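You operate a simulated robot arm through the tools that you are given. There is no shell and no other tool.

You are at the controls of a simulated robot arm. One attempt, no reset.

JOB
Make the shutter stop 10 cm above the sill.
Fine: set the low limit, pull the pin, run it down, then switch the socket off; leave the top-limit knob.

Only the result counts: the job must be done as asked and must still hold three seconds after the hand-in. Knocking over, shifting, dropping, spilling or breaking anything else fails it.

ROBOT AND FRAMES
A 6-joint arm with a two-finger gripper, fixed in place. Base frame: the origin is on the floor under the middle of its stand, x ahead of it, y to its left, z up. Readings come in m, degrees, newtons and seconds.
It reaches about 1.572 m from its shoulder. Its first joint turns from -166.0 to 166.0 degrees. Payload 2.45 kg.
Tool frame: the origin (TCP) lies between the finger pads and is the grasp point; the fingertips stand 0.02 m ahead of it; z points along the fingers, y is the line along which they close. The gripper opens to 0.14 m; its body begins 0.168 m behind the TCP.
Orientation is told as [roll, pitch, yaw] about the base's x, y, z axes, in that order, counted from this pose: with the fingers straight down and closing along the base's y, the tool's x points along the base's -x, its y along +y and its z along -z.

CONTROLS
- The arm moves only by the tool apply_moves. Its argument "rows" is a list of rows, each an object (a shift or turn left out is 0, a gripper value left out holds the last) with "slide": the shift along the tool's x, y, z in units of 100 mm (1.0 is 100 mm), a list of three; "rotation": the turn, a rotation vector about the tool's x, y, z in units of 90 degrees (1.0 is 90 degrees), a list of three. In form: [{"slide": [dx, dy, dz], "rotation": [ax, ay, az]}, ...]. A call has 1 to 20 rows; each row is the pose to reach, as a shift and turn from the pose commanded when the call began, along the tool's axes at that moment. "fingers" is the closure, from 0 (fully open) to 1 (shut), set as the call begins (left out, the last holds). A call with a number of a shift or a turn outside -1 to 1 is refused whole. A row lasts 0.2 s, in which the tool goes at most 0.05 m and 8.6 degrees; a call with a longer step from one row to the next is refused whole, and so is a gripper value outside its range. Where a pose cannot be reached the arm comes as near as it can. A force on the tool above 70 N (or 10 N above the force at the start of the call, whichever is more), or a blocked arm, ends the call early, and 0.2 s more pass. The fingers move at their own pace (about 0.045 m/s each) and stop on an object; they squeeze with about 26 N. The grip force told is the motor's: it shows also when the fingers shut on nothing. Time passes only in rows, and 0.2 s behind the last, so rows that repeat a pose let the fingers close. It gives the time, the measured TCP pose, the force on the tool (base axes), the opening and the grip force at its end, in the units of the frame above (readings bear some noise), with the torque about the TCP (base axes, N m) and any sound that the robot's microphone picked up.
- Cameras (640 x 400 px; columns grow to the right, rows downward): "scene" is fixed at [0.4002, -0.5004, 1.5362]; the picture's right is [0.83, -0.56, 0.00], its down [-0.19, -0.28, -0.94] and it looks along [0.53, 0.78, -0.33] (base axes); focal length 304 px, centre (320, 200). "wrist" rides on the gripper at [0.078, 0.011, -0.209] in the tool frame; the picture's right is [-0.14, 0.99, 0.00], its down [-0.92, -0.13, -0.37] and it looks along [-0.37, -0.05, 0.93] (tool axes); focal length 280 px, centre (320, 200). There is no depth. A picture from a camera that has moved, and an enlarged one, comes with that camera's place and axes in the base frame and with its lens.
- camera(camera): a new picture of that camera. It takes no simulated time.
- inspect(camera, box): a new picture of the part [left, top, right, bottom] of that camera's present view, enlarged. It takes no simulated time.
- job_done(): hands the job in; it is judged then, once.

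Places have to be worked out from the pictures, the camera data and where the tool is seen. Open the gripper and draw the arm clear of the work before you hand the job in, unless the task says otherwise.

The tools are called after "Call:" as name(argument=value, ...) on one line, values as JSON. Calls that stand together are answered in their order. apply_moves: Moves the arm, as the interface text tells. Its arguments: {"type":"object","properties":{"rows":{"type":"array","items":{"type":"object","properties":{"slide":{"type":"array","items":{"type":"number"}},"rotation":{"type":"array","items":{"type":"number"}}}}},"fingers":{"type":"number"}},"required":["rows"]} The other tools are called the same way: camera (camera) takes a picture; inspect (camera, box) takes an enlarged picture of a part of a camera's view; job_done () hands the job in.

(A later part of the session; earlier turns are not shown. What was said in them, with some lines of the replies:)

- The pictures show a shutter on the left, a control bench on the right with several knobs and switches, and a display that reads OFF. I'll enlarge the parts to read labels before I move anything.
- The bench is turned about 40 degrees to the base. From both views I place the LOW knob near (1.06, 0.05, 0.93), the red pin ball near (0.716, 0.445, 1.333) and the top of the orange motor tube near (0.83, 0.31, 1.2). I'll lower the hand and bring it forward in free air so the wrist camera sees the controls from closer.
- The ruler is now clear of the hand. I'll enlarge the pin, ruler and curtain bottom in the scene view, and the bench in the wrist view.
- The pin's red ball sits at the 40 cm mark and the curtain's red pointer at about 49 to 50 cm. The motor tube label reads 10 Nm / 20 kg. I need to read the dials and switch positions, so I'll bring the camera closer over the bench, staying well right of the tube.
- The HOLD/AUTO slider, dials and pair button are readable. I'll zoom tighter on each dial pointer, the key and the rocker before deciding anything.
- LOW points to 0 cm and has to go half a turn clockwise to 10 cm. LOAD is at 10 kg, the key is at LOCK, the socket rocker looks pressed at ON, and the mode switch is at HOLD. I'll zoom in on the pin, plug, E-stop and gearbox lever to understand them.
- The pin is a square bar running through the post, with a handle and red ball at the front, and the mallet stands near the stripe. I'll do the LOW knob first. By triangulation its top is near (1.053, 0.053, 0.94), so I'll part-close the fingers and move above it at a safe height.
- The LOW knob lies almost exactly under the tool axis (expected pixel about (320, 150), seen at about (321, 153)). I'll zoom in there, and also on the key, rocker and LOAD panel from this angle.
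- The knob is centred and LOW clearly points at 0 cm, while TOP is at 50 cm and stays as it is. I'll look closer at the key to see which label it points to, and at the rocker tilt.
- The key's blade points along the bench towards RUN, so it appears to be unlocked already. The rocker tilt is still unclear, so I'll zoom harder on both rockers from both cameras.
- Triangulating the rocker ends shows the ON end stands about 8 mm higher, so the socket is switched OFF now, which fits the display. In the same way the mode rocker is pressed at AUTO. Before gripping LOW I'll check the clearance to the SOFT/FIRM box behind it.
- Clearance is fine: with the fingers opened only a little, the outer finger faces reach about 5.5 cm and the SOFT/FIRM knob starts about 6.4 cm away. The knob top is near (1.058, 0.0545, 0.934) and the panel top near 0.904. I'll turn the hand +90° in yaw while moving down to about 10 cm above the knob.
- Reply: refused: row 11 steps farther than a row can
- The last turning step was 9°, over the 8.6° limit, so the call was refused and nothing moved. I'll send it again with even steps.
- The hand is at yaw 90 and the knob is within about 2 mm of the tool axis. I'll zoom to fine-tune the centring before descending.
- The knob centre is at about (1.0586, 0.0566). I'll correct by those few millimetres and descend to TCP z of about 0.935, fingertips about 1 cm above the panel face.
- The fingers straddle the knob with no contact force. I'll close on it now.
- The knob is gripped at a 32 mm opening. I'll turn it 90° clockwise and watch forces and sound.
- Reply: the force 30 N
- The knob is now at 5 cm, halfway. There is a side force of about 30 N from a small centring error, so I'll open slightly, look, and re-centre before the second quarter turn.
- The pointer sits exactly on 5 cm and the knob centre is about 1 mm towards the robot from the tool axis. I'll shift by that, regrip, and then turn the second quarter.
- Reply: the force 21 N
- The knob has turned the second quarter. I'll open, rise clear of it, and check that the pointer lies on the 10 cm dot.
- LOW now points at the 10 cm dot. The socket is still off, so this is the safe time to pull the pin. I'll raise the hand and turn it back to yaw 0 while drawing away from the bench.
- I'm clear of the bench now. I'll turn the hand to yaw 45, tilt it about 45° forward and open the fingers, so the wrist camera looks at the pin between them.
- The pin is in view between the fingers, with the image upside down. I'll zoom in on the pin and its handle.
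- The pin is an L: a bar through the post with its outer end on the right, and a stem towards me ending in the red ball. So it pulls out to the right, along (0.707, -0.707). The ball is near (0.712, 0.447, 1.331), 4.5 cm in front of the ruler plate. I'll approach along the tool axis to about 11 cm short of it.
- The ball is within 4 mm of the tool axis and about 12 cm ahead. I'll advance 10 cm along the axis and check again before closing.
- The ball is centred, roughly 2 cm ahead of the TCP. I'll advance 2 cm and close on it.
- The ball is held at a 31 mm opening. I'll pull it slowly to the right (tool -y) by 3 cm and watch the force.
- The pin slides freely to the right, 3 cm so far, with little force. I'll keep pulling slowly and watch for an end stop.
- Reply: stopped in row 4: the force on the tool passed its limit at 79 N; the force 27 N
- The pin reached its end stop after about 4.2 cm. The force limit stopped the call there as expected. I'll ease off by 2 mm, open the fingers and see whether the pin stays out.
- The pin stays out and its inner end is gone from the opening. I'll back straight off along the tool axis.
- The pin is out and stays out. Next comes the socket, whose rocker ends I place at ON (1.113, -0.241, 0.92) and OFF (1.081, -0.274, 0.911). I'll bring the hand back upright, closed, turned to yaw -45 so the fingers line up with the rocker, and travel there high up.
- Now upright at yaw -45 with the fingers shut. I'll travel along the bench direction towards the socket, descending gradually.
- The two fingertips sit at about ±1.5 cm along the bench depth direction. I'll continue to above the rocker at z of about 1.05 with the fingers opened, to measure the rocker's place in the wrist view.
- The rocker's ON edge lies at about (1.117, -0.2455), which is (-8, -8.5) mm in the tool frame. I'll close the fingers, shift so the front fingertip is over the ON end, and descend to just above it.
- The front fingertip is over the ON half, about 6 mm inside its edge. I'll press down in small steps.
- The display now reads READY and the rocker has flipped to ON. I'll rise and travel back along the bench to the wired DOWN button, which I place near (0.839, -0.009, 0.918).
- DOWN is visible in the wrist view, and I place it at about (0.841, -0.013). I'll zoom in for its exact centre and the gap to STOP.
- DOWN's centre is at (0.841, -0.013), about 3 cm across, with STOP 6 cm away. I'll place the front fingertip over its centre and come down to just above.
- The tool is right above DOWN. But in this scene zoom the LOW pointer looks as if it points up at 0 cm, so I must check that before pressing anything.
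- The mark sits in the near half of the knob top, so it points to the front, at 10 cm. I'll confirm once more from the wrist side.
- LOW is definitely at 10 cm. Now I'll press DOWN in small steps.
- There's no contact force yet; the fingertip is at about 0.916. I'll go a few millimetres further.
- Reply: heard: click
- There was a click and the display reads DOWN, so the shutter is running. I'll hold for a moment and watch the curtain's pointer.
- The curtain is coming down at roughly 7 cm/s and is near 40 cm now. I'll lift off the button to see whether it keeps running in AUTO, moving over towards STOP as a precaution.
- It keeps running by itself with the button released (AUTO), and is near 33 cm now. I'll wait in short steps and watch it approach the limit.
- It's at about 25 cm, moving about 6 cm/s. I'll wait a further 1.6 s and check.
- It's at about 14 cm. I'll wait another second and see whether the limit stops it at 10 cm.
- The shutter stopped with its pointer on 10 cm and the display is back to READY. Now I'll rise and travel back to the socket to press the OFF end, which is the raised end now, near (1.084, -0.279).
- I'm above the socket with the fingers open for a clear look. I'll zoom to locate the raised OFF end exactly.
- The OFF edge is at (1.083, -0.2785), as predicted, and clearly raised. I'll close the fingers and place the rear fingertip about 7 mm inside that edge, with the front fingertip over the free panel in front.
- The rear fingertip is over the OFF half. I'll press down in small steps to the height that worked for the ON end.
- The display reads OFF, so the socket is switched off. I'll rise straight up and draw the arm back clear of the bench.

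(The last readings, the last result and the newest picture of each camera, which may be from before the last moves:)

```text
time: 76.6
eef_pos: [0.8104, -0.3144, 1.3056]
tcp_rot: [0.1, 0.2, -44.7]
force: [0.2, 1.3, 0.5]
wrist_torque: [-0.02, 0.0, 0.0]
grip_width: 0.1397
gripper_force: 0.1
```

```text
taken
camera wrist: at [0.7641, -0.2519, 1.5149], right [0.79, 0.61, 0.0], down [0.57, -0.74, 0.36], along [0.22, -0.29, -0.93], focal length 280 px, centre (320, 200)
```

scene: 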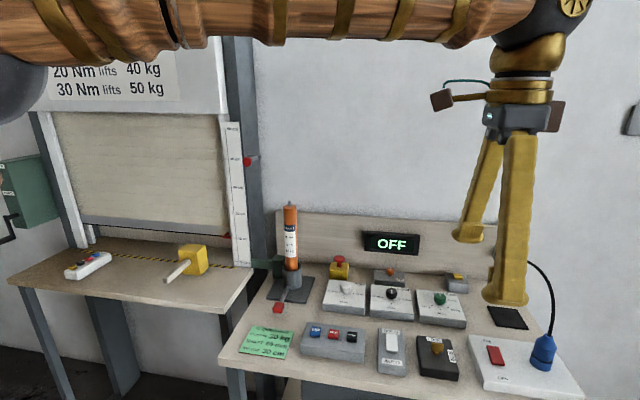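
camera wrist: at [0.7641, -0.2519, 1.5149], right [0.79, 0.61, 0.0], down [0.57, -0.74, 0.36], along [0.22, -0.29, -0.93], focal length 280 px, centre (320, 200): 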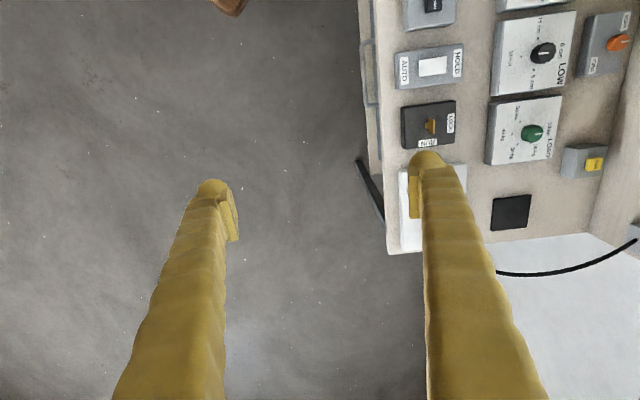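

The hand is clear and open. I'll check the final state of the shutter pointer, pin, dials, rockers, mallet and display before handing in.

Call:
inspect(camera="scene", box=[170, 190, 270, 290])

Call:
inspect(camera="scene", box=[310, 240, 480, 340])

Call:
inspect(camera="scene", box=[460, 320, 560, 400])

Call:
inspect(camera="scene", box=[200, 120, 280, 190])

Call:
inspect(camera="scene", box=[290, 310, 470, 390])

```text
4.00 times, centred on (220, 240) of scene
camera zoom: at [0.4002, -0.5004, 1.5362], right [0.83, -0.56, 0.0], down [-0.19, -0.28, -0.94], along [0.53, 0.78, -0.33], focal length 1215 px, centre (720, 40)
```

zoom: 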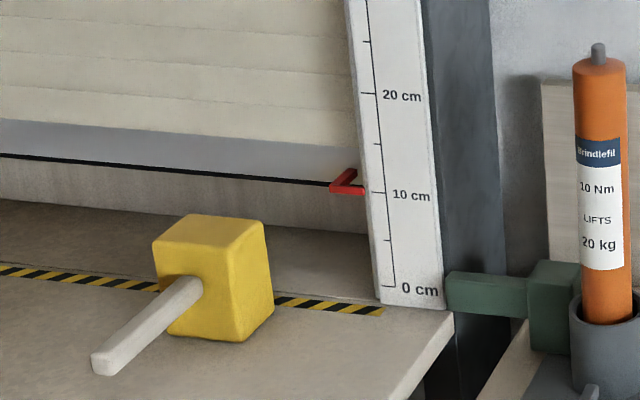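

```text
3.76 times, centred on (395, 290) of scene
camera zoom: at [0.4002, -0.5004, 1.5362], right [0.83, -0.56, 0.0], down [-0.19, -0.28, -0.94], along [0.53, 0.78, -0.33], focal length 1143 px, centre (38, -139)
```

zoom: 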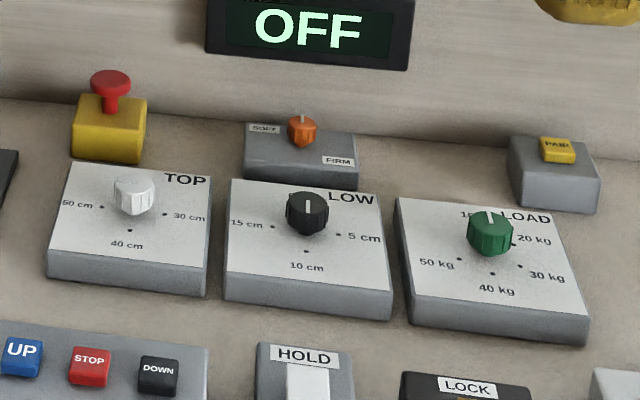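

```text
5.00 times, centred on (510, 360) of scene
camera zoom: at [0.4002, -0.5004, 1.5362], right [0.83, -0.56, 0.0], down [-0.19, -0.28, -0.94], along [0.53, 0.78, -0.33], focal length 1518 px, centre (-630, -600)
```

zoom: 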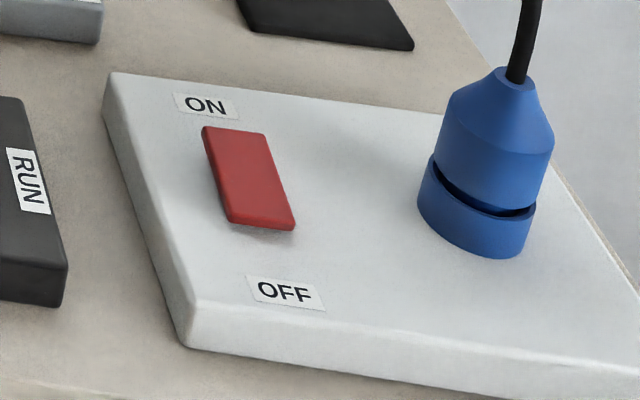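

```text
5.71 times, centred on (240, 155) of scene
camera zoom: at [0.4002, -0.5004, 1.5362], right [0.83, -0.56, 0.0], down [-0.19, -0.28, -0.94], along [0.53, 0.78, -0.33], focal length 1735 px, centre (777, 457)
```

zoom: 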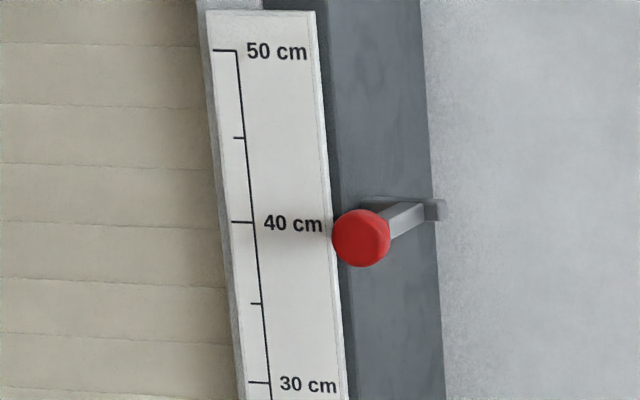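

```text
3.56 times, centred on (380, 350) of scene
camera zoom: at [0.4002, -0.5004, 1.5362], right [0.83, -0.56, 0.0], down [-0.19, -0.28, -0.94], along [0.53, 0.78, -0.33], focal length 1080 px, centre (107, -333)
```

zoom: 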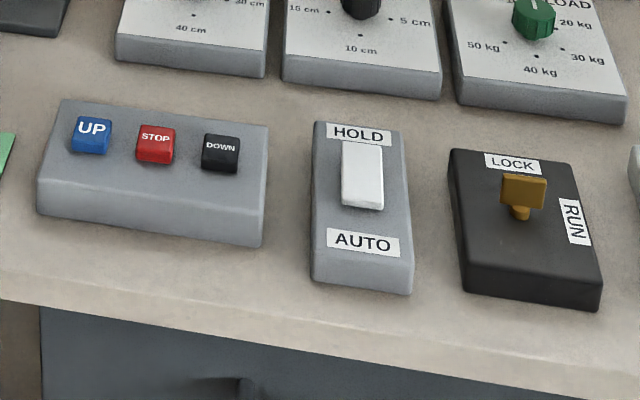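

Everything checks out: the pointer is on 10 cm and hasn't moved since it stopped, the pin is out, and LOW is at 10 cm. TOP is still at 50 cm, the socket is off, the mallet and other items are where they were, and the arm is clear with the gripper open. I'm handing the job in.

Call:
job_done()

```text
The job is handed in.
```

The shutter now stops 10 cm above the sill, and I've handed the job in. Its pointer was still on the 10 cm mark about 11 s after it stopped.

- **Low limit:** I turned the LOW knob from 0 cm to 10 cm.
- **Pin:** I pulled it right to its end stop, and it stays out.
- **Run down:** The socket was off at the start, so I switched it on and pressed DOWN. The shutter ran down by itself, and the limit stopped it at 10 cm.
- **Socket:** I switched it off again, and the display reads OFF.
- **Left alone:** The top-limit knob is still at 50 cm, though the card on the bench says the top stop should be 30 cm. The load knob is still at 10 kg, though the card gives the curtain as 30 kg. I didn't move anything else.

The gripper is open and the arm is clear of the bench.
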